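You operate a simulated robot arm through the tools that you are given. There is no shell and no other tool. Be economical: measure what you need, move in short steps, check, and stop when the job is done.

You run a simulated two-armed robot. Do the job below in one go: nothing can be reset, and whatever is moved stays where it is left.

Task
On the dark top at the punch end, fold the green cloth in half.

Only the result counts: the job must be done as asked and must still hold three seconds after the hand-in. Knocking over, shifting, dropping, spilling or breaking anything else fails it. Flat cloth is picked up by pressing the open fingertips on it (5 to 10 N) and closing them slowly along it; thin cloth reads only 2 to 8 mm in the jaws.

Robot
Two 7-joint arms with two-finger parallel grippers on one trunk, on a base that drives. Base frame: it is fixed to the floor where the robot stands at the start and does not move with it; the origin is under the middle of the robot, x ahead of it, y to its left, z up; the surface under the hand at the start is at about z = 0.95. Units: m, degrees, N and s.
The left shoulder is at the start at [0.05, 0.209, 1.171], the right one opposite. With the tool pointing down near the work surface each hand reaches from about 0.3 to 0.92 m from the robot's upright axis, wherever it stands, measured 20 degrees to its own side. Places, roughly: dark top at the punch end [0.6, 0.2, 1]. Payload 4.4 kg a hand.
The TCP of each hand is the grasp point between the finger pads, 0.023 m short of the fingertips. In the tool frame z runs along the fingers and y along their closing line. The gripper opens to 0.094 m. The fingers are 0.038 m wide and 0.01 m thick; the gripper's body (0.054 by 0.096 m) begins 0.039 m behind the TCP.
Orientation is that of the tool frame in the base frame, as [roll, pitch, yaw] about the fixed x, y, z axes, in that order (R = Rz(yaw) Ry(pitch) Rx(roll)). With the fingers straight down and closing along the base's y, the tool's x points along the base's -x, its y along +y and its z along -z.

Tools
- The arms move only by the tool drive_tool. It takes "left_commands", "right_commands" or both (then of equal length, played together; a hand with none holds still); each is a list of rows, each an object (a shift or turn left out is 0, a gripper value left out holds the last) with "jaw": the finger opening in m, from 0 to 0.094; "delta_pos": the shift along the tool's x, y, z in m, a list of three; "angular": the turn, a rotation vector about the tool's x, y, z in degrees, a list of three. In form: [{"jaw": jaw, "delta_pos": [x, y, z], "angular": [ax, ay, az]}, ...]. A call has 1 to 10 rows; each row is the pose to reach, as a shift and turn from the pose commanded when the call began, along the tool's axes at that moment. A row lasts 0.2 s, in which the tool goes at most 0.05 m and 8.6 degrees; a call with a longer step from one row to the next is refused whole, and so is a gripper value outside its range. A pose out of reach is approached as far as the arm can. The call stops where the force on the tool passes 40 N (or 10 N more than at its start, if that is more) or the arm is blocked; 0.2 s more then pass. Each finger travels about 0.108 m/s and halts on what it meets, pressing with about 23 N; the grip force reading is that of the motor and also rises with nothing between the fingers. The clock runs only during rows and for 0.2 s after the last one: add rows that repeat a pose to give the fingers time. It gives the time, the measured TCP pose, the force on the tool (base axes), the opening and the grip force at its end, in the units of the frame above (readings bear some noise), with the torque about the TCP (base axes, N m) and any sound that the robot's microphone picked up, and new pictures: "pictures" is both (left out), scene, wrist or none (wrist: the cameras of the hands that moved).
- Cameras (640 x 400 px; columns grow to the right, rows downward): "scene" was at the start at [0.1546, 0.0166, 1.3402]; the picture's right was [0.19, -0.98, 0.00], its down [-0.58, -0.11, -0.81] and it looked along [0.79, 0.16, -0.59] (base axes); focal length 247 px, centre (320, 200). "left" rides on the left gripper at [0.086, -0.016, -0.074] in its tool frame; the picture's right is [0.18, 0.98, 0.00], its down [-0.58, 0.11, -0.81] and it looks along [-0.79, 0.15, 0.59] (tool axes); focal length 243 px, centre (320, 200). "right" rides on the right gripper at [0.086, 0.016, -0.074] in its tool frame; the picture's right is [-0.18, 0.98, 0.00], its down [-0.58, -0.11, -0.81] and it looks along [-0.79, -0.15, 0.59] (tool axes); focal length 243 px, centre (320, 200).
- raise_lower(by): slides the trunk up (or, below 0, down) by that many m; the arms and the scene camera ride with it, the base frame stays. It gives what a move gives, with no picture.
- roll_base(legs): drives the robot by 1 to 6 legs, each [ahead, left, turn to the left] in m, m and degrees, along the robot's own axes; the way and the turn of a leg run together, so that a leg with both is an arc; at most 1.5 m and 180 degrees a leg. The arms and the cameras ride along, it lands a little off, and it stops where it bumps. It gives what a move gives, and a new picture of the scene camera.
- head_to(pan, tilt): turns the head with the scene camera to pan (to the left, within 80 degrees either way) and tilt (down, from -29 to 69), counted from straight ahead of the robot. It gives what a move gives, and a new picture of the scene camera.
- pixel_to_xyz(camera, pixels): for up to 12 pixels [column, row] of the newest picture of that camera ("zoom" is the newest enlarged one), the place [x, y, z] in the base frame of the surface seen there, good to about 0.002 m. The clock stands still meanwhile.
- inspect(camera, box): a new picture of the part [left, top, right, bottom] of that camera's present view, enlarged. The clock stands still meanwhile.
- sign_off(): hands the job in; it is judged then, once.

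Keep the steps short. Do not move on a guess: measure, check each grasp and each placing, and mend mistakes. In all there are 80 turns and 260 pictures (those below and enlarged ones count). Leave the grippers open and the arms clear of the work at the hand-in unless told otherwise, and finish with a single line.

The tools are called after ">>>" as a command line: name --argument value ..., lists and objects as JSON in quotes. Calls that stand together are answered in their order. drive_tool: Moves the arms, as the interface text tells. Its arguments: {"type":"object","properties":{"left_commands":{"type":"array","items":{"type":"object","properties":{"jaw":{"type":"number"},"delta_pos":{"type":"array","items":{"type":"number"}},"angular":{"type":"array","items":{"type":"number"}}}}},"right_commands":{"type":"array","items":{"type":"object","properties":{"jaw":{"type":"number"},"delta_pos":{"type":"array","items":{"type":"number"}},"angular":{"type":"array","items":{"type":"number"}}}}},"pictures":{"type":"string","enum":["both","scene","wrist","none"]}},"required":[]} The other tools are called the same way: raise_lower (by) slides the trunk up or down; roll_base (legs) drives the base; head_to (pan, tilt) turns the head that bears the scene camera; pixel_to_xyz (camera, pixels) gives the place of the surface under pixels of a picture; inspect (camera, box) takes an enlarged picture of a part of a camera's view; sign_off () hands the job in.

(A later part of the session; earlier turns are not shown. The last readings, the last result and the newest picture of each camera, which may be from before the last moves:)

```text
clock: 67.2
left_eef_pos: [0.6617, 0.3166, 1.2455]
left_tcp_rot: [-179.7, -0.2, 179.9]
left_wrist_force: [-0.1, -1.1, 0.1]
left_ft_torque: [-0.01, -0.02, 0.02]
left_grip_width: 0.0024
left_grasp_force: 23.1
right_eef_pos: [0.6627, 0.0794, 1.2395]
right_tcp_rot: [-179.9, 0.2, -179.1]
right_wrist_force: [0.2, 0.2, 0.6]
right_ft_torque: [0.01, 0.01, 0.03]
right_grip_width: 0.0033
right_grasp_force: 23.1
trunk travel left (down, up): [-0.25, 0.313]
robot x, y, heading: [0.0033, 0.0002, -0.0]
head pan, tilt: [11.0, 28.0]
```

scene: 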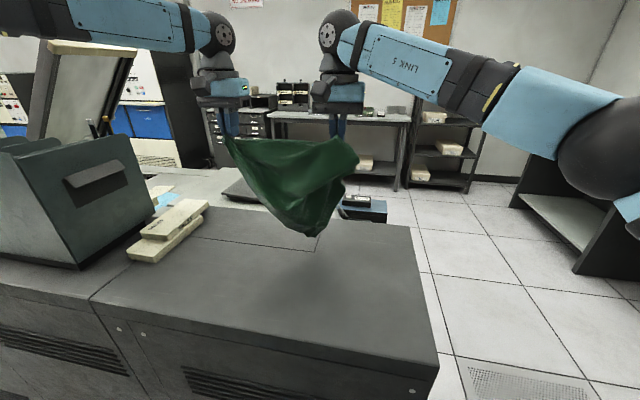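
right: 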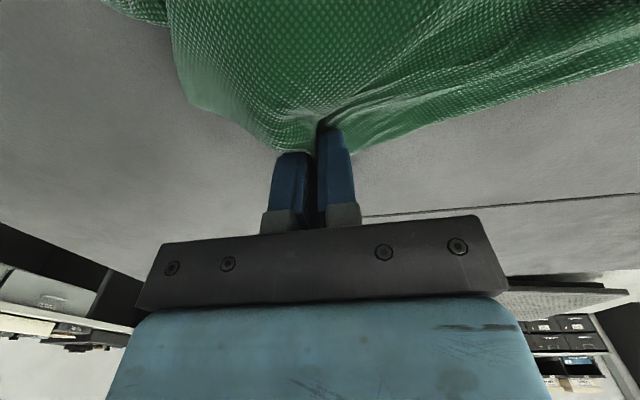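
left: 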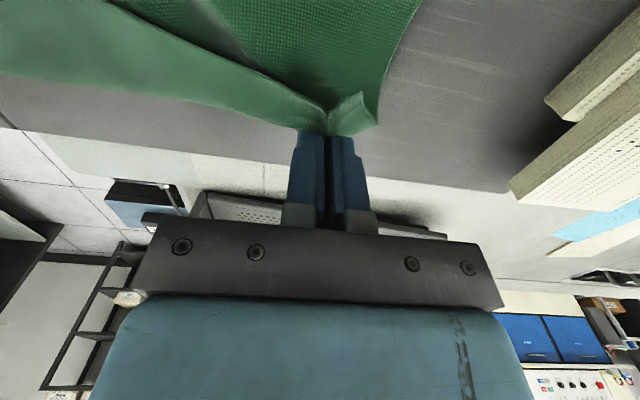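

The bottom hangs at about table height. Now I lower and draw back toward me to lay it out.

>>> drive_tool --left_commands '[{"delta_pos": [0, 0, 0.035]}, {"delta_pos": [0.01, 0, 0.07]}, {"delta_pos": [0.04, 0, 0.1]}, {"delta_pos": [0.075, 0, 0.125]}, {"delta_pos": [0.11, 0, 0.15]}, {"delta_pos": [0.145, 0, 0.175]}, {"delta_pos": [0.175, 0, 0.2]}, {"delta_pos": [0.2, 0, 0.225]}, {"delta_pos": [0.22, 0, 0.25]}, {"delta_pos": [0.23, 0, 0.262]}]' --right_commands '[{"delta_pos": [0, 0, 0.035]}, {"delta_pos": [0.01, 0, 0.07]}, {"delta_pos": [0.04, 0, 0.1]}, {"delta_pos": [0.075, 0, 0.125]}, {"delta_pos": [0.11, 0, 0.15]}, {"delta_pos": [0.145, 0, 0.175]}, {"delta_pos": [0.175, 0, 0.2]}, {"delta_pos": [0.2, 0, 0.225]}, {"delta_pos": [0.22, 0, 0.245]}, {"delta_pos": [0.23, 0, 0.257]}]' --pictures "scene"

>>> inspect --camera "scene" --box '[140, 160, 420, 340]'

```text
clock: 69.4
left_eef_pos: [0.43, 0.317, 0.9848]
left_tcp_rot: [-179.6, -0.1, 179.9]
left_wrist_force: [-0.7, -1.2, 0.8]
left_ft_torque: [-0.02, -0.02, 0.02]
left_grip_width: 0.0028
left_grasp_force: 22.8
right_eef_pos: [0.4335, 0.0747, 0.9834]
right_tcp_rot: [-179.8, 0.2, -179.0]
right_wrist_force: [-0.7, 2.1, 1.1]
right_ft_torque: [0.07, 0.03, -0.01]
right_grip_width: 0.0036
right_grasp_force: 23.6
trunk travel left (down, up): [-0.25, 0.313]
robot x, y, heading: [-0.0013, 0.0026, 0.1]
head pan, tilt: [11.0, 28.0]
```

scene: 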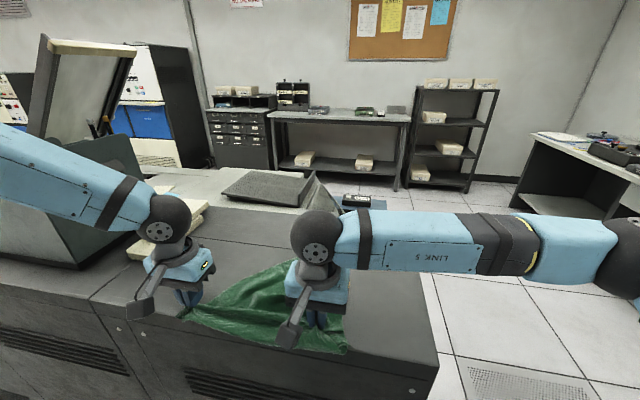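

```text
2.22 times, centred on (280, 250) of scene
```

zoom: 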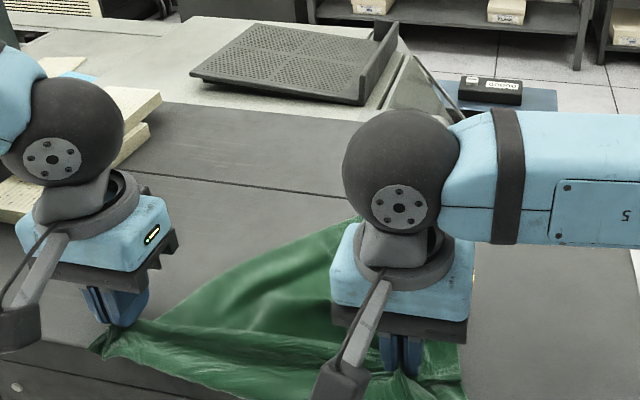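

The result looks triangular. I release the right hand, move it up and aside, and look at the layout.

>>> drive_tool --right_commands '[{"jaw": 0.03}, {"jaw": 0.06}, {"delta_pos": [0, 0, -0.04]}, {"delta_pos": [0, 0, -0.08]}, {"delta_pos": [0, -0.04, -0.11]}, {"delta_pos": [0, -0.085, -0.12]}, {"delta_pos": [0, -0.13, -0.12]}, {"delta_pos": [0, -0.175, -0.12]}, {"delta_pos": [0, -0.22, -0.12]}, {"delta_pos": [0, -0.26, -0.12]}]' --left_commands '[{"jaw": 0.03}, {"jaw": 0.06}, {"delta_pos": [0, 0, -0.04]}, {"delta_pos": [0, 0, -0.08]}, {"delta_pos": [0, 0.04, -0.12]}, {"delta_pos": [0, 0.08, -0.13]}, {"delta_pos": [0, 0.1, -0.13]}, {"delta_pos": [0, 0.1, -0.13]}, {"delta_pos": [0, 0.1, -0.13]}, {"delta_pos": [0, 0.1, -0.13]}]' --pictures "none"

>>> head_to --pan 11 --tilt 42

>>> inspect --camera "scene" --box '[140, 120, 440, 310]'

```text
refused: row 5 steps farther than a row can; nothing moved
```

```text
clock: 70.2
left_eef_pos: [0.4292, 0.3173, 0.9847]
left_tcp_rot: [-179.7, -0.2, 179.9]
left_wrist_force: [-1.1, -2.3, 0.2]
left_ft_torque: [-0.06, -0.03, 0.04]
left_grip_width: 0.0026
left_grasp_force: 23.3
right_eef_pos: [0.4344, 0.0753, 0.9827]
right_tcp_rot: [-179.7, 0.2, -179.1]
right_wrist_force: [-0.4, 1.4, 1.6]
right_ft_torque: [0.04, 0.0, 0.0]
right_grip_width: 0.0037
right_grasp_force: 22.7
trunk travel left (down, up): [-0.25, 0.313]
robot x, y, heading: [-0.0019, 0.0017, -0.0]
head pan, tilt: [11.0, 42.0]
```

scene: 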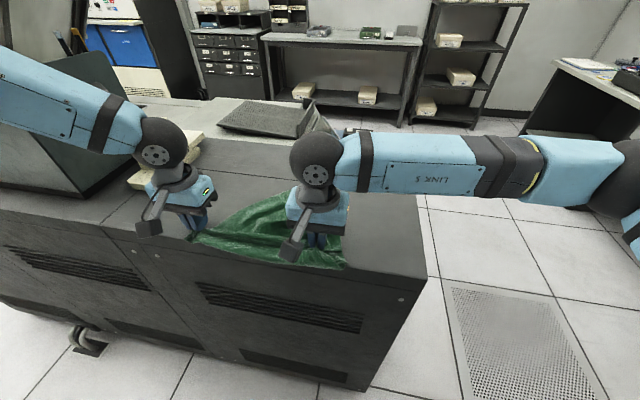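

```text
2.11 times, centred on (290, 215) of scene
```

zoom: 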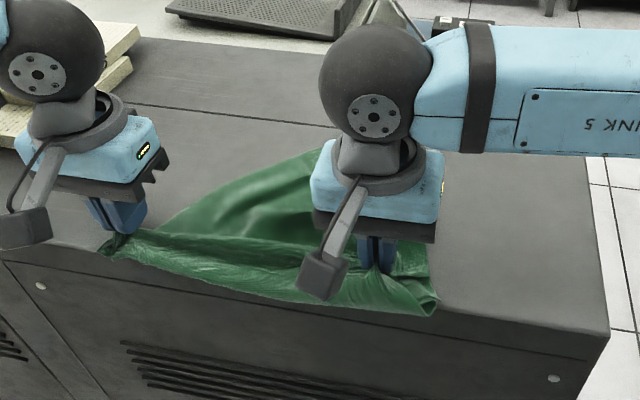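

One row was too long, so I redo it: both hands first move 4 cm forward away from the table's front edge, and then only the right releases and backs off.

>>> drive_tool --right_commands '[{"delta_pos": [-0.02, 0, -0.005]}, {"delta_pos": [-0.04, 0, 0]}, {"jaw": 0.03, "delta_pos": [-0.04, 0, 0]}, {"jaw": 0.06, "delta_pos": [-0.04, 0, 0]}, {"delta_pos": [-0.04, 0, -0.045]}, {"delta_pos": [-0.04, 0, -0.09]}, {"delta_pos": [-0.03, -0.045, -0.1]}, {"delta_pos": [-0.02, -0.09, -0.1]}, {"delta_pos": [-0.01, -0.135, -0.1]}, {"delta_pos": [0, -0.18, -0.1]}]' --left_commands '[{"delta_pos": [-0.02, 0, -0.005]}, {"delta_pos": [-0.04, 0, 0]}, {"delta_pos": [-0.04, 0, 0]}, {"delta_pos": [-0.04, 0, 0]}, {"delta_pos": [-0.04, 0, 0]}, {"delta_pos": [-0.04, 0, 0]}, {"delta_pos": [-0.04, 0, 0]}, {"delta_pos": [-0.04, 0, 0]}, {"delta_pos": [-0.04, 0, 0]}, {"delta_pos": [-0.04, 0, 0]}]' --pictures "none"

>>> inspect --camera "scene" --box '[160, 160, 400, 310]'

>>> pixel_to_xyz --camera "zoom" --pixels '[[80, 215], [100, 250], [300, 90], [420, 90], [450, 120], [480, 280], [470, 230], [300, 270], [200, 260], [350, 180], [420, 200], [250, 170]]'

```text
clock: 72.4
left_eef_pos: [0.4702, 0.3159, 0.9844]
left_tcp_rot: [-179.7, -0.1, 179.8]
left_wrist_force: [0.1, 0.4, 0.4]
left_ft_torque: [0.04, 0.04, 0.03]
left_grip_width: 0.0022
left_grasp_force: 22.7
right_eef_pos: [0.4362, -0.1068, 1.0831]
right_tcp_rot: [-179.9, 0.2, -179.0]
right_wrist_force: [-0.4, 0.2, -0.8]
right_ft_torque: [0.05, 0.01, -0.02]
right_grip_width: 0.0602
right_grasp_force: 0.1
trunk travel left (down, up): [-0.25, 0.313]
robot x, y, heading: [0.0004, -0.0032, 0.0]
head pan, tilt: [11.0, 42.0]
```

```text
2.67 times, centred on (280, 235) of scene
```

zoom: 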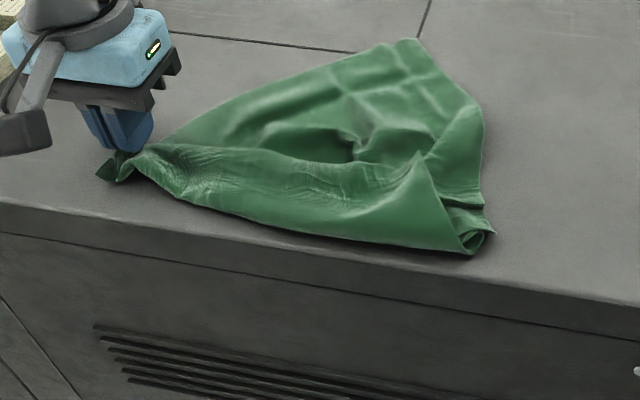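

```text
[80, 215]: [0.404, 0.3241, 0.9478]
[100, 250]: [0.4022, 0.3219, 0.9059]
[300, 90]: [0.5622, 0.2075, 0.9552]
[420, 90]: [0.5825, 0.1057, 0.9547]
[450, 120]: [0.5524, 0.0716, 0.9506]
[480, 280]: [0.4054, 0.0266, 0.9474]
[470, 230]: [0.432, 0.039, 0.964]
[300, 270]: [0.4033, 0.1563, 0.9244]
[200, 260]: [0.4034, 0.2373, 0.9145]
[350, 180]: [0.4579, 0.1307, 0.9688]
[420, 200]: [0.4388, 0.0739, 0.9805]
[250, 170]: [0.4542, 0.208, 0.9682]
```

The layout is clear now: the left hand holds corner A, and a straight free edge runs from A to the top corner at (415,40) of the zoom, which should be D. I measure it to pick it with the right hand.

>>> pixel_to_xyz --camera "zoom" --pixels '[[412, 43], [400, 55], [420, 60], [390, 50], [440, 75], [345, 62], [300, 80], [115, 165]]'

>>> inspect --camera "scene" --box '[270, 165, 350, 255]'

```text
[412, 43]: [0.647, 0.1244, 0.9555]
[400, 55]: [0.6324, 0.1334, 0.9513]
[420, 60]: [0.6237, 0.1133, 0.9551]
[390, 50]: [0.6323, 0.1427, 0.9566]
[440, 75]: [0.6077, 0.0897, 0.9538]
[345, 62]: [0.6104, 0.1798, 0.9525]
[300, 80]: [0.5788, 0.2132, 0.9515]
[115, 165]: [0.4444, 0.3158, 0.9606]
```

```text
4.44 times, centred on (310, 210) of scene
```

zoom: 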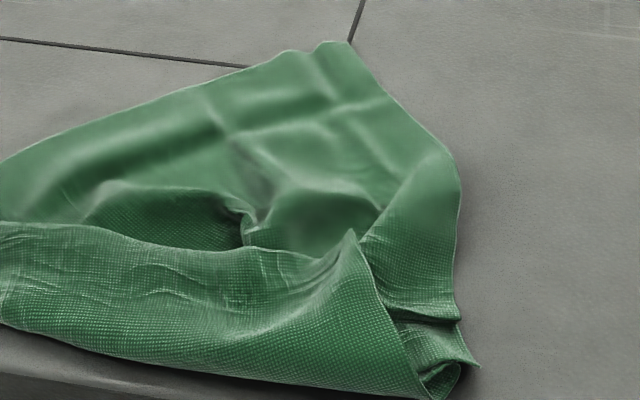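

D's tip is at (0.647, 0.123). I move the right hand above it.

>>> drive_tool --right_commands '[{"jaw": 0.045, "delta_pos": [-0.03, 0.033, 0]}, {"delta_pos": [-0.06, 0.066, 0]}, {"delta_pos": [-0.09, 0.099, 0.0]}, {"delta_pos": [-0.12, 0.132, 0.0]}, {"delta_pos": [-0.15, 0.165, 0.0]}, {"delta_pos": [-0.18, 0.198, 0.005]}, {"delta_pos": [-0.206, 0.225, 0.025]}, {"delta_pos": [-0.21, 0.227, 0.06]}, {"delta_pos": [-0.21, 0.227, 0.087]}, {"delta_pos": [-0.21, 0.227, 0.1]}]' --pictures "wrist"

>>> pixel_to_xyz --camera "right" --pixels '[[320, 130], [320, 110], [300, 110], [340, 110], [320, 90], [280, 100], [360, 100]]'

```text
clock: 74.6
left_eef_pos: [0.4695, 0.3181, 0.9818]
left_tcp_rot: [-179.7, -0.2, 179.9]
left_wrist_force: [0.0, 0.4, 0.3]
left_ft_torque: [-0.01, 0.0, 0.03]
left_grip_width: 0.0024
left_grasp_force: 23.2
right_eef_pos: [0.6417, 0.1258, 0.9846]
right_tcp_rot: [-179.8, 0.2, -179.0]
right_wrist_force: [-0.1, -0.7, 0.3]
right_ft_torque: [-0.08, 0.01, 0.01]
right_grip_width: 0.045
right_grasp_force: 0.1
trunk travel left (down, up): [-0.25, 0.313]
robot x, y, heading: [-0.0007, 0.0013, -0.0]
head pan, tilt: [11.0, 42.0]
```

right: 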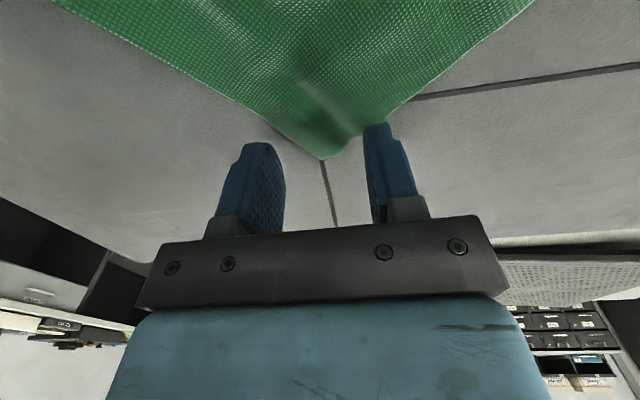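

```text
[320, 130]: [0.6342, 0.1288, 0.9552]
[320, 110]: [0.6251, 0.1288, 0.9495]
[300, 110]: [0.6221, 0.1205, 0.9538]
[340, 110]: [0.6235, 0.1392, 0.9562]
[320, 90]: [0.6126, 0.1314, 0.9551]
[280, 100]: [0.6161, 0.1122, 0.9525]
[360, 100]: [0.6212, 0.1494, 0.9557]
```

It is a clean 90° corner. I shift 1 cm back for more overlap, press and close.

>>> drive_tool --right_commands '[{"delta_pos": [0.01, 0.002, 0.005]}, {"delta_pos": [0.01, 0.002, 0.0095]}, {"delta_pos": [0.01, 0.002, 0.0108]}, {"delta_pos": [0.01, 0.002, 0.0108], "jaw": 0.037}, {"delta_pos": [0.01, 0.002, 0.0108], "jaw": 0.029}, {"delta_pos": [0.01, 0.002, 0.0108], "jaw": 0.021}, {"delta_pos": [0.01, 0.002, 0.0108], "jaw": 0.013}, {"delta_pos": [0.01, 0.002, 0.0108], "jaw": 0.006}, {"delta_pos": [0.01, 0.002, 0.0108], "jaw": 0.0}, {"delta_pos": [0.01, 0.002, 0.0108], "jaw": 0.0}]' --pictures "wrist"

```text
clock: 76.8
left_eef_pos: [0.4679, 0.3179, 0.9837]
left_tcp_rot: [-179.7, -0.1, 179.9]
left_wrist_force: [0.0, 0.0, 0.0]
left_ft_torque: [-0.01, -0.03, -0.04]
left_grip_width: 0.0022
left_grasp_force: 23.1
right_eef_pos: [0.6319, 0.1268, 0.974]
right_tcp_rot: [-179.7, 0.3, -179.0]
right_wrist_force: [0.0, 0.7, 13.8]
right_ft_torque: [-0.01, 0.1, -0.01]
right_grip_width: 0.0051
right_grasp_force: 22.6
trunk travel left (down, up): [-0.25, 0.313]
robot x, y, heading: [0.0048, 0.0039, 0.1]
head pan, tilt: [11.0, 42.0]
```

right: 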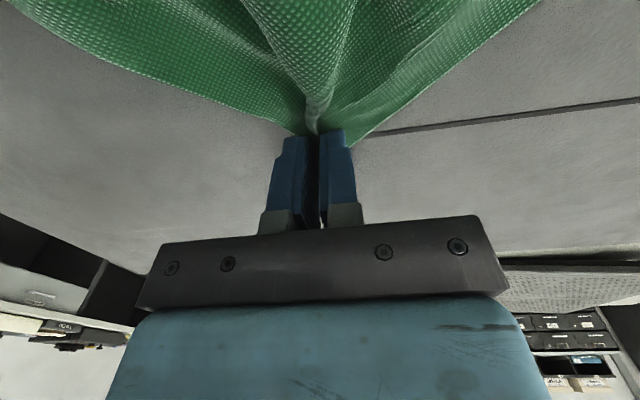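

Corner D is held cleanly (5 mm). I lift both hands together to hang the cloth from the short edge A–D.

>>> drive_tool --left_commands '[{"delta_pos": [-0.005, 0, -0.04]}, {"delta_pos": [-0.01, 0, -0.08]}, {"delta_pos": [-0.015, 0, -0.12]}, {"delta_pos": [-0.02, 0, -0.16]}, {"delta_pos": [-0.025, 0, -0.2]}, {"delta_pos": [-0.03, 0, -0.24]}, {"delta_pos": [-0.035, 0, -0.28]}, {"delta_pos": [-0.04, 0, -0.32]}, {"delta_pos": [-0.045, 0, -0.36]}, {"delta_pos": [-0.05, 0, -0.4]}]' --right_commands '[{"delta_pos": [0.011, -0.004, -0.041]}, {"delta_pos": [0.022, -0.008, -0.082]}, {"delta_pos": [0.033, -0.012, -0.123]}, {"delta_pos": [0.045, -0.016, -0.164]}, {"delta_pos": [0.056, -0.02, -0.205]}, {"delta_pos": [0.067, -0.024, -0.246]}, {"delta_pos": [0.078, -0.028, -0.287]}, {"delta_pos": [0.09, -0.032, -0.328]}, {"delta_pos": [0.101, -0.036, -0.369]}, {"delta_pos": [0.112, -0.04, -0.41]}]' --pictures "none"

>>> head_to --pan 15 --tilt 15

>>> pixel_to_xyz --camera "scene" --pixels '[[200, 300], [250, 300], [300, 300], [350, 300], [270, 200], [200, 280], [330, 280], [260, 320]]'

```text
clock: 79.0
left_eef_pos: [0.5161, 0.3179, 1.3842]
left_tcp_rot: [-179.7, -0.1, 179.9]
left_wrist_force: [-0.6, 0.1, 0.9]
left_ft_torque: [0.04, -0.02, -0.02]
left_grip_width: 0.0021
left_grasp_force: 23.4
right_eef_pos: [0.5153, 0.0833, 1.3826]
right_tcp_rot: [-179.7, 0.2, -179.0]
right_wrist_force: [-0.6, 0.4, -0.2]
right_ft_torque: [0.01, -0.01, -0.02]
right_grip_width: 0.0029
right_grasp_force: 22.8
trunk travel left (down, up): [-0.25, 0.313]
robot x, y, heading: [0.0008, 0.002, -0.1]
head pan, tilt: [11.0, 42.0]
```

```text
clock: 79.9
left_eef_pos: [0.5195, 0.3171, 1.3819]
left_tcp_rot: [-179.7, -0.2, -180.0]
left_wrist_force: [0.2, 1.0, 0.5]
left_ft_torque: [0.02, 0.02, 0.02]
left_grip_width: 0.0022
left_grasp_force: 23.2
right_eef_pos: [0.5186, 0.0851, 1.3811]
right_tcp_rot: [-179.8, 0.2, -179.0]
right_wrist_force: [-1.2, 0.2, 0.2]
right_ft_torque: [0.01, -0.01, 0.03]
right_grip_width: 0.0028
right_grasp_force: 23.2
trunk travel left (down, up): [-0.25, 0.313]
robot x, y, heading: [0.0007, 0.0001, 0.1]
head pan, tilt: [15.0, 15.0]
```

scene: 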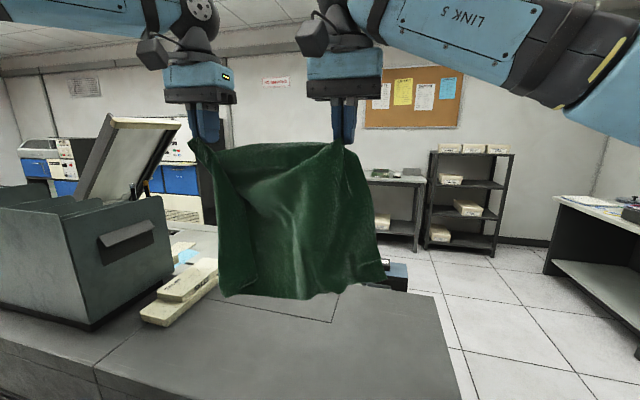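

```text
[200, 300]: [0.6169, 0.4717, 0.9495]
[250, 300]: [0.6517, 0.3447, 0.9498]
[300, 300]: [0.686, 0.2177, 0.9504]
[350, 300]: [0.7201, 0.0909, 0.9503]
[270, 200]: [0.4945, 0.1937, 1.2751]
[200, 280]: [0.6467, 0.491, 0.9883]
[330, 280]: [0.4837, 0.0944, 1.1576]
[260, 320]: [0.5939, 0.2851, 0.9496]
```

The cloth now hangs as a clean rectangle. I measure its corners to learn which edge is held.

>>> pixel_to_xyz --camera "scene" --pixels '[[226, 294], [260, 292], [298, 296], [340, 288], [383, 279], [355, 165], [372, 225], [222, 220], [195, 150], [205, 150], [268, 150], [320, 150]]'

>>> inspect --camera "scene" --box '[170, 120, 410, 320]'

```text
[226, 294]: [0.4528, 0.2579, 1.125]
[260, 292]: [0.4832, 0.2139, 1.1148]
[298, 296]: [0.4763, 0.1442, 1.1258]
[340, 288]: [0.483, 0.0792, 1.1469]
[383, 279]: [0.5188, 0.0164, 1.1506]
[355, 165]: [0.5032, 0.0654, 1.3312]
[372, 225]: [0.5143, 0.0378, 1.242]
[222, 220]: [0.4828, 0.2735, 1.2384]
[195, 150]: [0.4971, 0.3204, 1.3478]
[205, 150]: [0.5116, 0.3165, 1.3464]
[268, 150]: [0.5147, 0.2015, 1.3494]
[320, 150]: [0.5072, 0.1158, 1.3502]
```

```text
2.00 times, centred on (290, 220) of scene
```

zoom: 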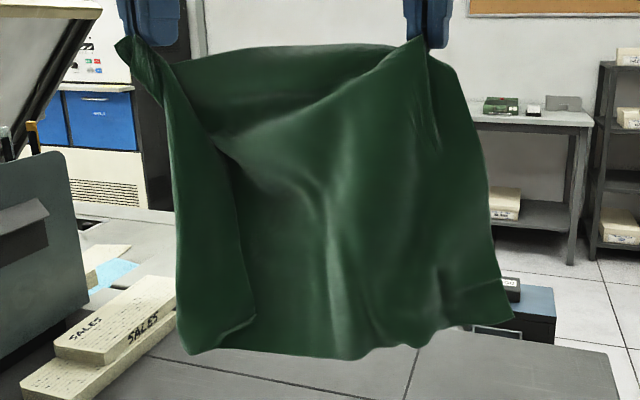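

The hang is about 0.24 m, so the held edge should be the long one, with slack between the hands. I spread the hands gradually 6 cm in total and watch the force.

>>> drive_tool --left_commands '[{"delta_pos": [0, 0.008, 0]}, {"delta_pos": [0, 0.015, 0]}, {"delta_pos": [0, 0.022, 0]}, {"delta_pos": [0, 0.03, 0]}, {"delta_pos": [0, 0.03, 0]}]' --right_commands '[{"delta_pos": [0, -0.008, 0]}, {"delta_pos": [0, -0.015, 0]}, {"delta_pos": [0, -0.022, 0]}, {"delta_pos": [0, -0.03, 0]}, {"delta_pos": [0, -0.03, 0]}]' --pictures "none"

>>> inspect --camera "scene" --box '[170, 120, 410, 320]'

```text
clock: 81.1
left_eef_pos: [0.5191, 0.3498, 1.3814]
left_tcp_rot: [-179.7, -0.2, 180.0]
left_wrist_force: [0.3, -0.9, 0.3]
left_ft_torque: [-0.04, -0.02, 0.01]
left_grip_width: 0.0022
left_grasp_force: 23.1
right_eef_pos: [0.5198, 0.0558, 1.3823]
right_tcp_rot: [-179.8, 0.2, -179.0]
right_wrist_force: [0.7, 1.0, 0.5]
right_ft_torque: [0.03, 0.0, -0.07]
right_grip_width: 0.0027
right_grasp_force: 22.7
trunk travel left (down, up): [-0.25, 0.313]
robot x, y, heading: [0.0027, 0.0002, -0.1]
head pan, tilt: [15.0, 15.0]
```

```text
2.00 times, centred on (290, 220) of scene
```

zoom: 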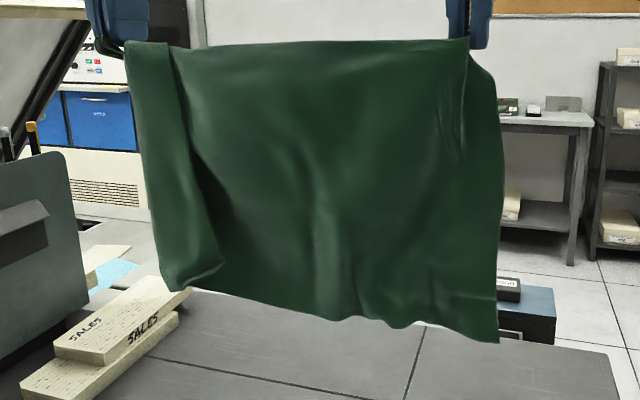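

The long edge is now nearly taut between the hands and the rest hangs free and flat, so I can fold it directly. I set the bottom edge down at x≈0.49, then lay the first half forward, and then bring the held edge back over it. First I lower it to touch.

>>> drive_tool --left_commands '[{"delta_pos": [0.01, -0.008, 0.03]}, {"delta_pos": [0.02, -0.017, 0.06]}, {"delta_pos": [0.03, -0.025, 0.09]}, {"delta_pos": [0.03, -0.025, 0.115]}, {"delta_pos": [0.03, -0.025, 0.125]}, {"delta_pos": [0.03, -0.025, 0.125]}, {"delta_pos": [0.03, -0.025, 0.125]}]' --right_commands '[{"delta_pos": [0.01, -0.012, 0.03]}, {"delta_pos": [0.02, -0.023, 0.06]}, {"delta_pos": [0.03, -0.033, 0.09]}, {"delta_pos": [0.03, -0.033, 0.115]}, {"delta_pos": [0.03, -0.033, 0.125]}, {"delta_pos": [0.03, -0.033, 0.125]}, {"delta_pos": [0.03, -0.033, 0.125]}]' --pictures "none"

>>> head_to --pan 11 --tilt 34

>>> pixel_to_xyz --camera "scene" --pixels '[[200, 230], [230, 240], [260, 240], [290, 240], [320, 240], [350, 240], [260, 220], [320, 220], [260, 255], [320, 255]]'

```text
clock: 82.7
left_eef_pos: [0.489, 0.3226, 1.2589]
left_tcp_rot: [-179.7, -0.2, 180.0]
left_wrist_force: [-0.4, -4.6, 0.4]
left_ft_torque: [-0.12, 0.01, 0.06]
left_grip_width: 0.0025
left_grasp_force: 22.7
right_eef_pos: [0.4919, 0.0237, 1.2579]
right_tcp_rot: [-179.8, 0.2, -178.9]
right_wrist_force: [-0.5, 4.1, -0.8]
right_ft_torque: [0.11, 0.0, -0.1]
right_grip_width: 0.0026
right_grasp_force: 23.3
trunk travel left (down, up): [-0.25, 0.313]
robot x, y, heading: [-0.0007, 0.0003, -0.2]
head pan, tilt: [15.0, 15.0]
```

```text
clock: 83.5
left_eef_pos: [0.4903, 0.3221, 1.2581]
left_tcp_rot: [-179.8, -0.2, 179.9]
left_wrist_force: [0.4, -4.6, 0.5]
left_ft_torque: [-0.11, 0.0, 0.04]
left_grip_width: 0.0023
left_grasp_force: 23.5
right_eef_pos: [0.4905, 0.0227, 1.2574]
right_tcp_rot: [-179.9, 0.2, -178.9]
right_wrist_force: [-0.1, 5.3, -0.2]
right_ft_torque: [0.07, 0.02, -0.09]
right_grip_width: 0.0026
right_grasp_force: 22.5
trunk travel left (down, up): [-0.25, 0.313]
robot x, y, heading: [-0.0006, 0.0035, -0.0]
head pan, tilt: [11.0, 34.0]
```

scene: 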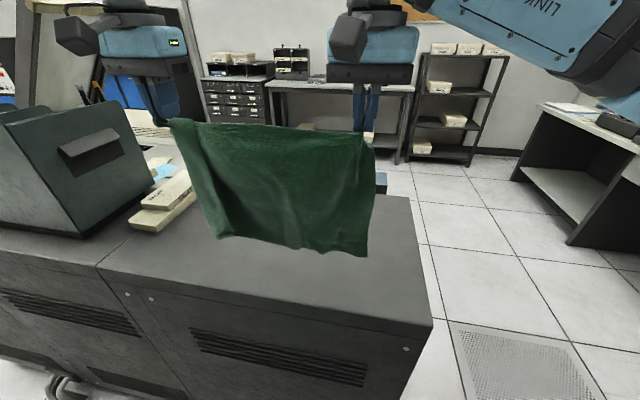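

```text
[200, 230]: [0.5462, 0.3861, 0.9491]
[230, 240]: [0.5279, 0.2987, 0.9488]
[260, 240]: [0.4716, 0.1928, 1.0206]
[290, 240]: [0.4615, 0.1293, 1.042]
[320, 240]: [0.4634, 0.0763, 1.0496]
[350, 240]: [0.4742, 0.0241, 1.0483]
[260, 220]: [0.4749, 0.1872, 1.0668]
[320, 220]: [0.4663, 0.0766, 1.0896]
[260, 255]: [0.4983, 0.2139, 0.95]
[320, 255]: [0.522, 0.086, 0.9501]
```

The cloth hangs taut and rectangular (±5 N). I lower it to touch and lay the first half forward, to x≈0.61.

>>> drive_tool --left_commands '[{"delta_pos": [0, -0.001, 0.03]}, {"delta_pos": [0, -0.002, 0.058]}, {"delta_pos": [-0.02, -0.003, 0.075]}, {"delta_pos": [-0.04, -0.003, 0.095]}, {"delta_pos": [-0.06, -0.003, 0.115]}, {"delta_pos": [-0.08, -0.003, 0.135]}, {"delta_pos": [-0.1, -0.003, 0.155]}, {"delta_pos": [-0.12, -0.003, 0.175]}, {"delta_pos": [-0.12, -0.003, 0.175]}]' --right_commands '[{"delta_pos": [0, 0, 0.03]}, {"delta_pos": [0, 0, 0.058]}, {"delta_pos": [-0.02, 0, 0.075]}, {"delta_pos": [-0.04, 0, 0.095]}, {"delta_pos": [-0.06, 0, 0.115]}, {"delta_pos": [-0.08, 0, 0.135]}, {"delta_pos": [-0.1, 0, 0.155]}, {"delta_pos": [-0.12, 0, 0.175]}, {"delta_pos": [-0.12, 0, 0.175]}]' --pictures "scene"

>>> inspect --camera "scene" --box '[160, 120, 420, 290]'

>>> pixel_to_xyz --camera "scene" --pixels '[[210, 235], [240, 240], [270, 245], [300, 250], [330, 255], [360, 258], [280, 225], [330, 225], [280, 205], [330, 205], [230, 215]]'

```text
clock: 85.5
left_eef_pos: [0.6083, 0.3204, 1.0849]
left_tcp_rot: [-179.6, -0.1, 179.9]
left_wrist_force: [-0.3, -1.4, 0.2]
left_ft_torque: [-0.03, -0.01, 0.04]
left_grip_width: 0.0022
left_grasp_force: 23.1
right_eef_pos: [0.6112, 0.0244, 1.0819]
right_tcp_rot: [-179.8, 0.4, -179.0]
right_wrist_force: [0.2, 1.5, -0.3]
right_ft_torque: [0.02, -0.01, -0.03]
right_grip_width: 0.0027
right_grasp_force: 23.2
trunk travel left (down, up): [-0.25, 0.313]
robot x, y, heading: [0.0032, -0.0019, -0.0]
head pan, tilt: [11.0, 34.0]
```

scene: 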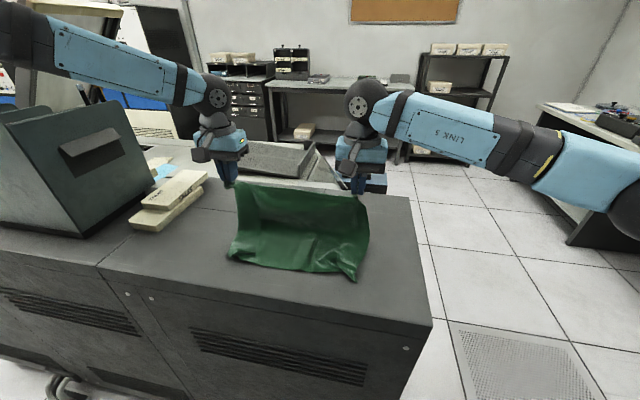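

```text
2.35 times, centred on (290, 205) of scene
```

zoom: 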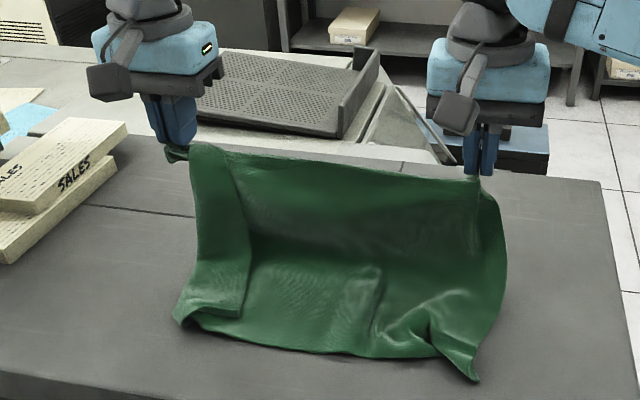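

```text
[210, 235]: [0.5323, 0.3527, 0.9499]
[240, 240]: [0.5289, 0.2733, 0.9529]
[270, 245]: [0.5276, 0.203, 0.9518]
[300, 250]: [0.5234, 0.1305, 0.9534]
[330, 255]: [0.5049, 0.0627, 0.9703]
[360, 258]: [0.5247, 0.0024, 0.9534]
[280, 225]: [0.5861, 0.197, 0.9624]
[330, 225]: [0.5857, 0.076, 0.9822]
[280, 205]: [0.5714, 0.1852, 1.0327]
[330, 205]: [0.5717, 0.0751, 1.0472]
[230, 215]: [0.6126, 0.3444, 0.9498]
```

It is nearly right, but a strip about 5 cm wide at the left side is turned inward. I lay the whole cloth flat first so I can free that strip: hands forward and down, release, up.

>>> drive_tool --left_commands '[{"delta_pos": [-0.03, 0, 0.02]}, {"delta_pos": [-0.06, 0, 0.045]}, {"delta_pos": [-0.085, 0, 0.07]}, {"delta_pos": [-0.105, 0, 0.09]}, {"delta_pos": [-0.112, 0, 0.104]}, {"delta_pos": [-0.112, 0, 0.104], "jaw": 0.03}, {"delta_pos": [-0.112, 0, 0.104], "jaw": 0.05}, {"delta_pos": [-0.112, 0, 0.06], "jaw": 0.05}, {"delta_pos": [-0.09, 0.01, 0.02]}, {"delta_pos": [-0.06, 0.02, -0.01]}]' --right_commands '[{"delta_pos": [-0.03, 0, 0.02]}, {"delta_pos": [-0.06, 0, 0.045]}, {"delta_pos": [-0.085, 0, 0.07]}, {"delta_pos": [-0.105, 0, 0.088]}, {"delta_pos": [-0.112, 0, 0.101]}, {"delta_pos": [-0.112, 0, 0.101], "jaw": 0.03}, {"delta_pos": [-0.112, 0, 0.101], "jaw": 0.05}, {"delta_pos": [-0.112, 0, 0.06], "jaw": 0.05}, {"delta_pos": [-0.09, -0.03, 0.02]}, {"delta_pos": [-0.06, -0.07, -0.01]}]' --pictures "scene"

>>> inspect --camera "scene" --box '[160, 120, 420, 290]'

>>> pixel_to_xyz --camera "scene" --pixels '[[230, 250], [235, 245], [262, 250], [262, 240], [265, 220], [265, 205], [262, 190], [240, 190], [355, 275], [365, 240], [370, 210], [355, 200]]'

```text
refused: row 9 steps farther than a row can; nothing moved
```

```text
2.35 times, centred on (290, 205) of scene
```

zoom: 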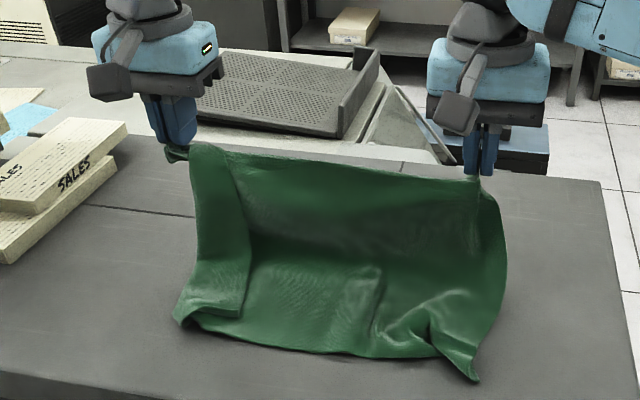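

```text
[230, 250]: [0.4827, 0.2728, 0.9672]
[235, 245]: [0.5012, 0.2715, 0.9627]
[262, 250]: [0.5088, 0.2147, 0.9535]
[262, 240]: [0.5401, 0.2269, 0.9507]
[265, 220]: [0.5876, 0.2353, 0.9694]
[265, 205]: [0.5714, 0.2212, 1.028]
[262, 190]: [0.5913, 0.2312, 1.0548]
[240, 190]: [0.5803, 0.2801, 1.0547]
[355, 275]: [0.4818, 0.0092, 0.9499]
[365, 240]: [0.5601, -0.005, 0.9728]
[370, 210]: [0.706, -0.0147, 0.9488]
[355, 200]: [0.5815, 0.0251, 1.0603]
```

Nothing moved, and both hands still hold. A better fix: the left pinch runs along x, so the end strip comes out toward me. Turning the left hand about the vertical will swing that strip outward. I lift to hang free again while yawing the left hand by 80°.

>>> drive_tool --left_commands '[{"delta_pos": [0.015, 0, -0.025], "angular": [0, 0, 8]}, {"delta_pos": [0.03, 0, -0.05], "angular": [0, 0, 16]}, {"delta_pos": [0.045, 0, -0.075], "angular": [0, 0, 24]}, {"delta_pos": [0.06, 0, -0.1], "angular": [0, 0, 32]}, {"delta_pos": [0.075, 0, -0.125], "angular": [0, 0, 40]}, {"delta_pos": [0.09, 0, -0.15], "angular": [0, 0, 48]}, {"delta_pos": [0.105, 0, -0.175], "angular": [0, 0, 56]}, {"delta_pos": [0.12, 0, -0.19], "angular": [0, 0, 64]}, {"delta_pos": [0.12, 0, -0.2], "angular": [0, 0, 72]}, {"delta_pos": [0.12, 0, -0.2], "angular": [0, 0, 80]}]' --right_commands '[{"delta_pos": [0.015, 0, -0.025]}, {"delta_pos": [0.03, 0, -0.05]}, {"delta_pos": [0.045, 0, -0.075]}, {"delta_pos": [0.06, 0, -0.1]}, {"delta_pos": [0.075, 0, -0.125]}, {"delta_pos": [0.09, 0, -0.15]}, {"delta_pos": [0.105, 0, -0.175]}, {"delta_pos": [0.12, 0, -0.19]}, {"delta_pos": [0.12, 0, -0.2]}, {"delta_pos": [0.12, 0, -0.2]}]' --pictures "scene"

>>> inspect --camera "scene" --box '[140, 80, 420, 270]'

```text
clock: 87.7
left_eef_pos: [0.4903, 0.3188, 1.2824]
left_tcp_rot: [-179.7, 0.3, 99.8]
left_wrist_force: [-0.5, -23.4, 1.0]
left_ft_torque: [-0.62, 0.0, 0.24]
left_grip_width: 0.0027
left_grasp_force: 22.7
right_eef_pos: [0.4923, 0.0233, 1.2827]
right_tcp_rot: [-179.8, 0.3, -178.9]
right_wrist_force: [0.1, 23.2, -0.5]
right_ft_torque: [0.55, -0.04, -0.35]
right_grip_width: 0.0028
right_grasp_force: 22.4
trunk travel left (down, up): [-0.25, 0.313]
robot x, y, heading: [0.001, -0.0047, 0.0]
head pan, tilt: [11.0, 34.0]
```

scene: 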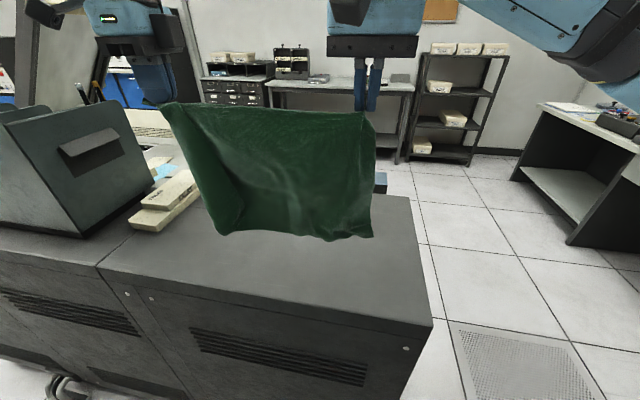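

```text
2.11 times, centred on (280, 175) of scene
```

zoom: 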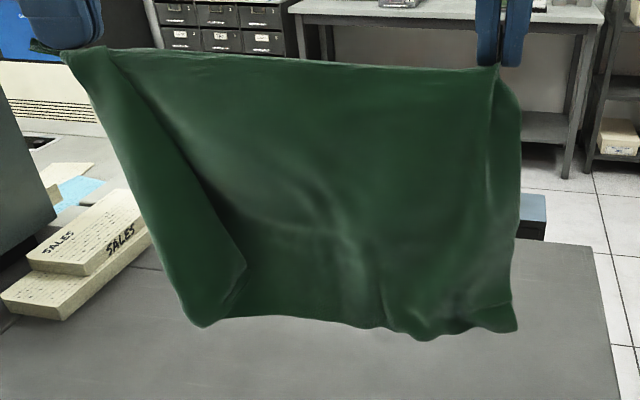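

The flap is opening at the top; a triangular flap remains at the left bottom and the tension is 23 N. I ease the tension 1.5 cm and yaw the left hand another 50°.

>>> drive_tool --left_commands '[{"delta_pos": [-0.008, -0.0013, 0], "angular": [0, 0, 8]}, {"delta_pos": [-0.0148, -0.0026, 0], "angular": [0, 0, 16]}, {"delta_pos": [-0.0148, -0.0026, 0], "angular": [0, 0, 24]}, {"delta_pos": [-0.0148, -0.0026, 0], "angular": [0, 0, 32]}, {"delta_pos": [-0.0148, -0.0026, 0], "angular": [0, 0, 40]}, {"delta_pos": [-0.0148, -0.0026, 0], "angular": [0, 0, 48]}, {"delta_pos": [-0.0148, -0.0026, 0], "angular": [0, 0, 50]}]' --pictures "none"

>>> inspect --camera "scene" --box '[140, 80, 420, 270]'

```text
clock: 89.3
left_eef_pos: [0.4914, 0.3059, 1.2819]
left_tcp_rot: [179.9, 0.3, 49.8]
left_wrist_force: [-0.4, -4.2, -0.5]
left_ft_torque: [-0.19, 0.03, 0.02]
left_grip_width: 0.0022
left_grasp_force: 23.0
right_eef_pos: [0.4918, 0.0221, 1.2836]
right_tcp_rot: [-179.8, 0.2, -179.0]
right_wrist_force: [0.7, 4.0, 0.1]
right_ft_torque: [0.11, 0.0, -0.08]
right_grip_width: 0.0027
right_grasp_force: 22.9
trunk travel left (down, up): [-0.25, 0.313]
robot x, y, heading: [-0.001, 0.0002, -0.1]
head pan, tilt: [11.0, 34.0]
```

```text
2.11 times, centred on (280, 175) of scene
```

zoom: 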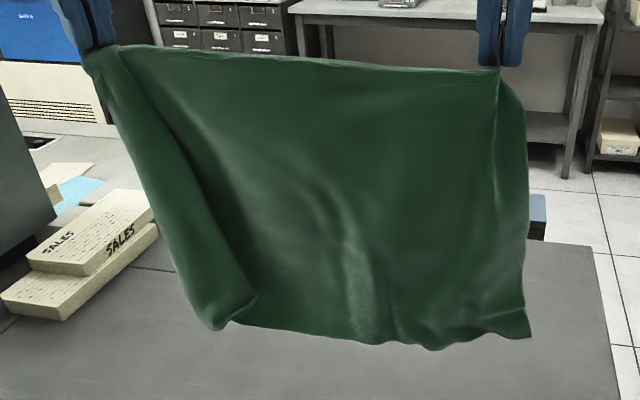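

A rolled flap of about 3–4 cm remains. I tilt the left hand 35° about x so its fingers point outward to the left, to swing the side edge open.

>>> drive_tool --left_commands '[{"angular": [4.5, 5.4, 0]}, {"angular": [9, 10.7, 0]}, {"angular": [13.5, 16.1, 0]}, {"angular": [18, 21.4, 0]}, {"angular": [22.5, 26.8, 0]}, {"angular": [27, 32.2, 0]}, {"angular": [27, 32.2, 0]}, {"angular": [27, 32.2, 0]}]' --pictures "none"

>>> inspect --camera "scene" --box '[140, 80, 420, 270]'

```text
clock: 91.1
left_eef_pos: [0.4901, 0.3045, 1.2835]
left_tcp_rot: [-150.1, -30.6, 41.3]
left_wrist_force: [-1.9, -24.8, 0.5]
left_ft_torque: [-0.75, 0.01, -0.2]
left_grip_width: 0.0027
left_grasp_force: 22.9
right_eef_pos: [0.492, 0.0232, 1.2832]
right_tcp_rot: [-179.8, 0.3, -178.9]
right_wrist_force: [2.0, 24.9, -0.7]
right_ft_torque: [0.6, -0.04, -0.41]
right_grip_width: 0.0026
right_grasp_force: 22.8
trunk travel left (down, up): [-0.25, 0.313]
robot x, y, heading: [-0.0046, 0.0036, -0.2]
head pan, tilt: [11.0, 34.0]
```

```text
2.11 times, centred on (280, 175) of scene
```

zoom: 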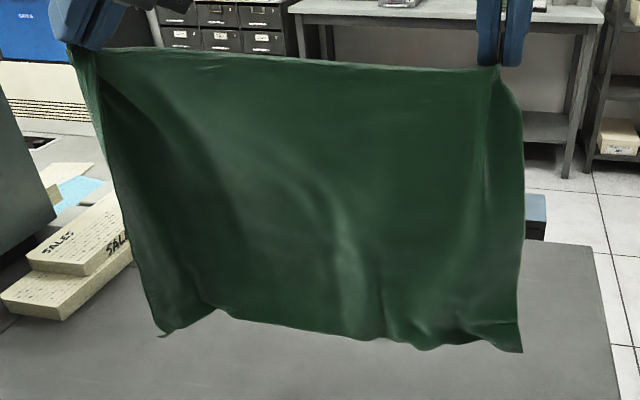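

The side edge swung open and the cloth now hangs as a clean full rectangle. I ease the tension slightly, lower until the bottom edge touches, and lay the first half forward.

>>> drive_tool --left_commands '[{"delta_pos": [-0.0228, 0.0191, 0.027]}, {"delta_pos": [-0.0456, 0.0382, 0.054]}, {"delta_pos": [-0.0429, 0.0621, 0.0689]}, {"delta_pos": [-0.0397, 0.0921, 0.0875]}, {"delta_pos": [-0.0364, 0.1219, 0.1061]}, {"delta_pos": [-0.0331, 0.1519, 0.1246]}, {"delta_pos": [-0.0298, 0.1817, 0.1432]}, {"delta_pos": [-0.0298, 0.2078, 0.1618]}, {"delta_pos": [-0.031, 0.2219, 0.1729]}]' --right_commands '[{"delta_pos": [0, 0, 0.04]}, {"delta_pos": [0, 0, 0.08]}, {"delta_pos": [-0.02, 0, 0.1]}, {"delta_pos": [-0.045, 0, 0.125]}, {"delta_pos": [-0.07, 0, 0.15]}, {"delta_pos": [-0.095, 0, 0.175]}, {"delta_pos": [-0.12, 0, 0.2]}, {"delta_pos": [-0.14, 0, 0.225]}, {"delta_pos": [-0.15, 0, 0.24]}]' --pictures "none"

>>> inspect --camera "scene" --box '[160, 120, 420, 290]'

>>> pixel_to_xyz --camera "zoom" --pixels '[[170, 330], [200, 340], [260, 350], [320, 360], [380, 368], [440, 375], [475, 380], [300, 300], [300, 260], [400, 300], [400, 260], [490, 300]]'

```text
clock: 93.1
left_eef_pos: [0.6229, 0.3136, 1.0551]
left_tcp_rot: [-150.2, -30.5, 41.4]
left_wrist_force: [-1.1, -29.8, -1.5]
left_ft_torque: [-0.73, 0.04, -0.32]
left_grip_width: 0.0032
left_grasp_force: 22.8
left hand out of reach, approached as far as the arm can: row 8, 9
right_eef_pos: [0.6435, 0.0243, 1.0413]
right_tcp_rot: [-179.9, 0.2, -178.9]
right_wrist_force: [-0.2, 29.2, 1.0]
right_ft_torque: [0.78, -0.01, -0.41]
right_grip_width: 0.0028
right_grasp_force: 23.4
trunk travel left (down, up): [-0.25, 0.313]
robot x, y, heading: [0.0014, 0.0007, 0.2]
head pan, tilt: [11.0, 34.0]
```

```text
2.35 times, centred on (290, 205) of scene
```

zoom: 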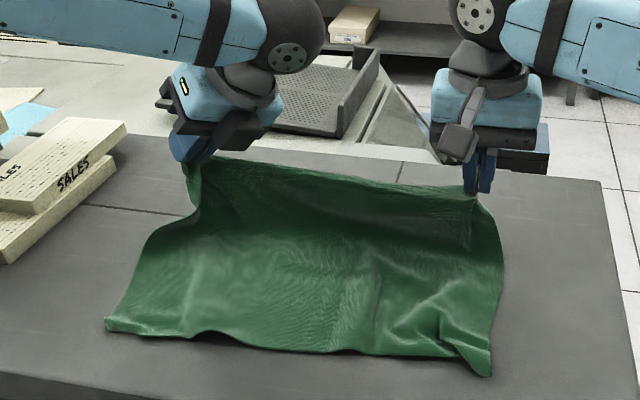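

```text
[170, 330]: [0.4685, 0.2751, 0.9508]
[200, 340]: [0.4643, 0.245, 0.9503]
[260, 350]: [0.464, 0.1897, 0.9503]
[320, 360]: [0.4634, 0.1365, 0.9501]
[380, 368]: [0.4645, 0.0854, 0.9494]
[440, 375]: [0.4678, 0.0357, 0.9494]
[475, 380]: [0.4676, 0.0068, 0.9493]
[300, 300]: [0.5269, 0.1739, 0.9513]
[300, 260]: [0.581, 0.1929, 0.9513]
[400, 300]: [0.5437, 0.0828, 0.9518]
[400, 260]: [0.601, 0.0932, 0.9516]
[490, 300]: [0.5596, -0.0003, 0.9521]
```

The first half lies flat, with its edge at x≈0.478 from y≈0.335 to −0.005, and the tension is 30 N. Now I ease the tension and bring the held edge back over it on an arc to x≈0.493, leaning the right hand back.

>>> drive_tool --left_commands '[{"delta_pos": [-0.0091, -0.0186, -0.0116]}, {"delta_pos": [-0.0274, -0.0359, -0.0143]}, {"delta_pos": [-0.0496, -0.0498, -0.0054]}, {"delta_pos": [-0.0759, -0.0604, 0.0095]}, {"delta_pos": [-0.0981, -0.0639, 0.0258]}, {"delta_pos": [-0.1157, -0.0662, 0.0392]}, {"delta_pos": [-0.123, -0.0666, 0.0451]}]' --right_commands '[{"delta_pos": [0.025, 0, -0.02], "angular": [0, -4, 0]}, {"delta_pos": [0.055, 0, -0.026], "angular": [0, -8, 0]}, {"delta_pos": [0.085, 0, -0.014], "angular": [0, -12, 0]}, {"delta_pos": [0.112, 0, 0.006], "angular": [0, -17, 0]}, {"delta_pos": [0.13, 0, 0.028], "angular": [0, -22, 0]}, {"delta_pos": [0.144, 0, 0.046], "angular": [0, -27, 0]}, {"delta_pos": [0.15, 0, 0.054], "angular": [0, -30, 0]}]' --pictures "none"

>>> head_to --pan 11 --tilt 42

>>> inspect --camera "scene" --box '[160, 120, 420, 290]'

```text
clock: 94.7
left_eef_pos: [0.492, 0.3053, 0.9871]
left_tcp_rot: [-150.1, -30.6, 41.4]
left_wrist_force: [-1.4, -18.1, 0.3]
left_ft_torque: [-0.5, -0.01, -0.23]
left_grip_width: 0.0035
left_grasp_force: 23.3
right_eef_pos: [0.4913, 0.0213, 0.9873]
right_tcp_rot: [-179.8, 30.3, -179.0]
right_wrist_force: [1.2, 18.7, -0.1]
right_ft_torque: [0.53, -0.02, 0.0]
right_grip_width: 0.0027
right_grasp_force: 22.9
trunk travel left (down, up): [-0.25, 0.313]
robot x, y, heading: [-0.002, -0.0006, 0.0]
head pan, tilt: [11.0, 34.0]
```

```text
clock: 95.4
left_eef_pos: [0.492, 0.3051, 0.9871]
left_tcp_rot: [-150.1, -30.5, 41.5]
left_wrist_force: [-0.5, -18.6, 0.7]
left_ft_torque: [-0.5, 0.03, -0.19]
left_grip_width: 0.0032
left_grasp_force: 23.9
right_eef_pos: [0.4907, 0.0206, 0.9889]
right_tcp_rot: [-179.9, 30.2, -178.8]
right_wrist_force: [1.0, 17.7, 0.2]
right_ft_torque: [0.53, -0.03, -0.07]
right_grip_width: 0.0028
right_grasp_force: 22.9
trunk travel left (down, up): [-0.25, 0.313]
robot x, y, heading: [0.0011, 0.0004, 0.1]
head pan, tilt: [11.0, 42.0]
```

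scene: 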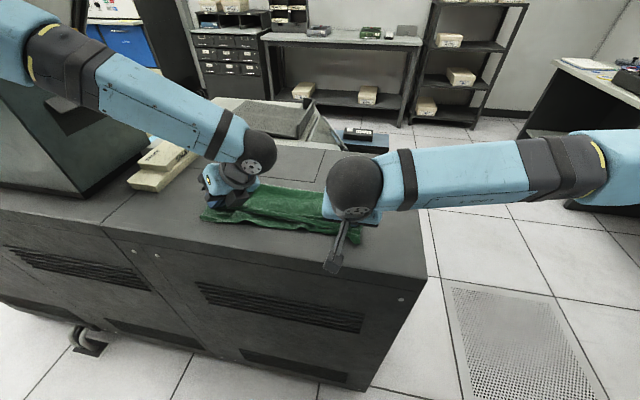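

```text
2.35 times, centred on (290, 205) of scene
```

zoom: 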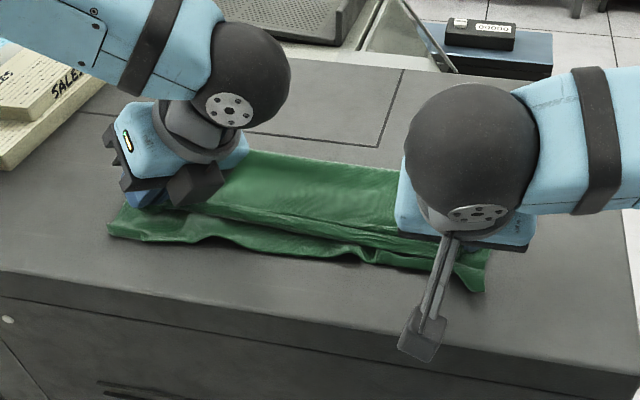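

The top half lies over, but its edge is still short of the bottom edge. I measure the gap.

>>> pixel_to_xyz --camera "zoom" --pixels '[[200, 238], [270, 252], [340, 258], [410, 268], [480, 290], [230, 210], [290, 225], [350, 240], [400, 248], [260, 150], [330, 162], [112, 230]]'

```text
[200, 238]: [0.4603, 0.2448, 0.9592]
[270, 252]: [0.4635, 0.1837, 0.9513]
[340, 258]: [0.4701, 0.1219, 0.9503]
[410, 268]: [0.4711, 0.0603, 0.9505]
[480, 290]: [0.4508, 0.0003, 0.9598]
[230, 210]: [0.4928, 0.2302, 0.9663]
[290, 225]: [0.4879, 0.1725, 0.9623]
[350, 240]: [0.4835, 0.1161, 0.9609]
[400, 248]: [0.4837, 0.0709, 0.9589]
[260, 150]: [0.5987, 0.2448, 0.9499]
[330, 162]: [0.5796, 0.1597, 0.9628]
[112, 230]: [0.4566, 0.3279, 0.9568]
```

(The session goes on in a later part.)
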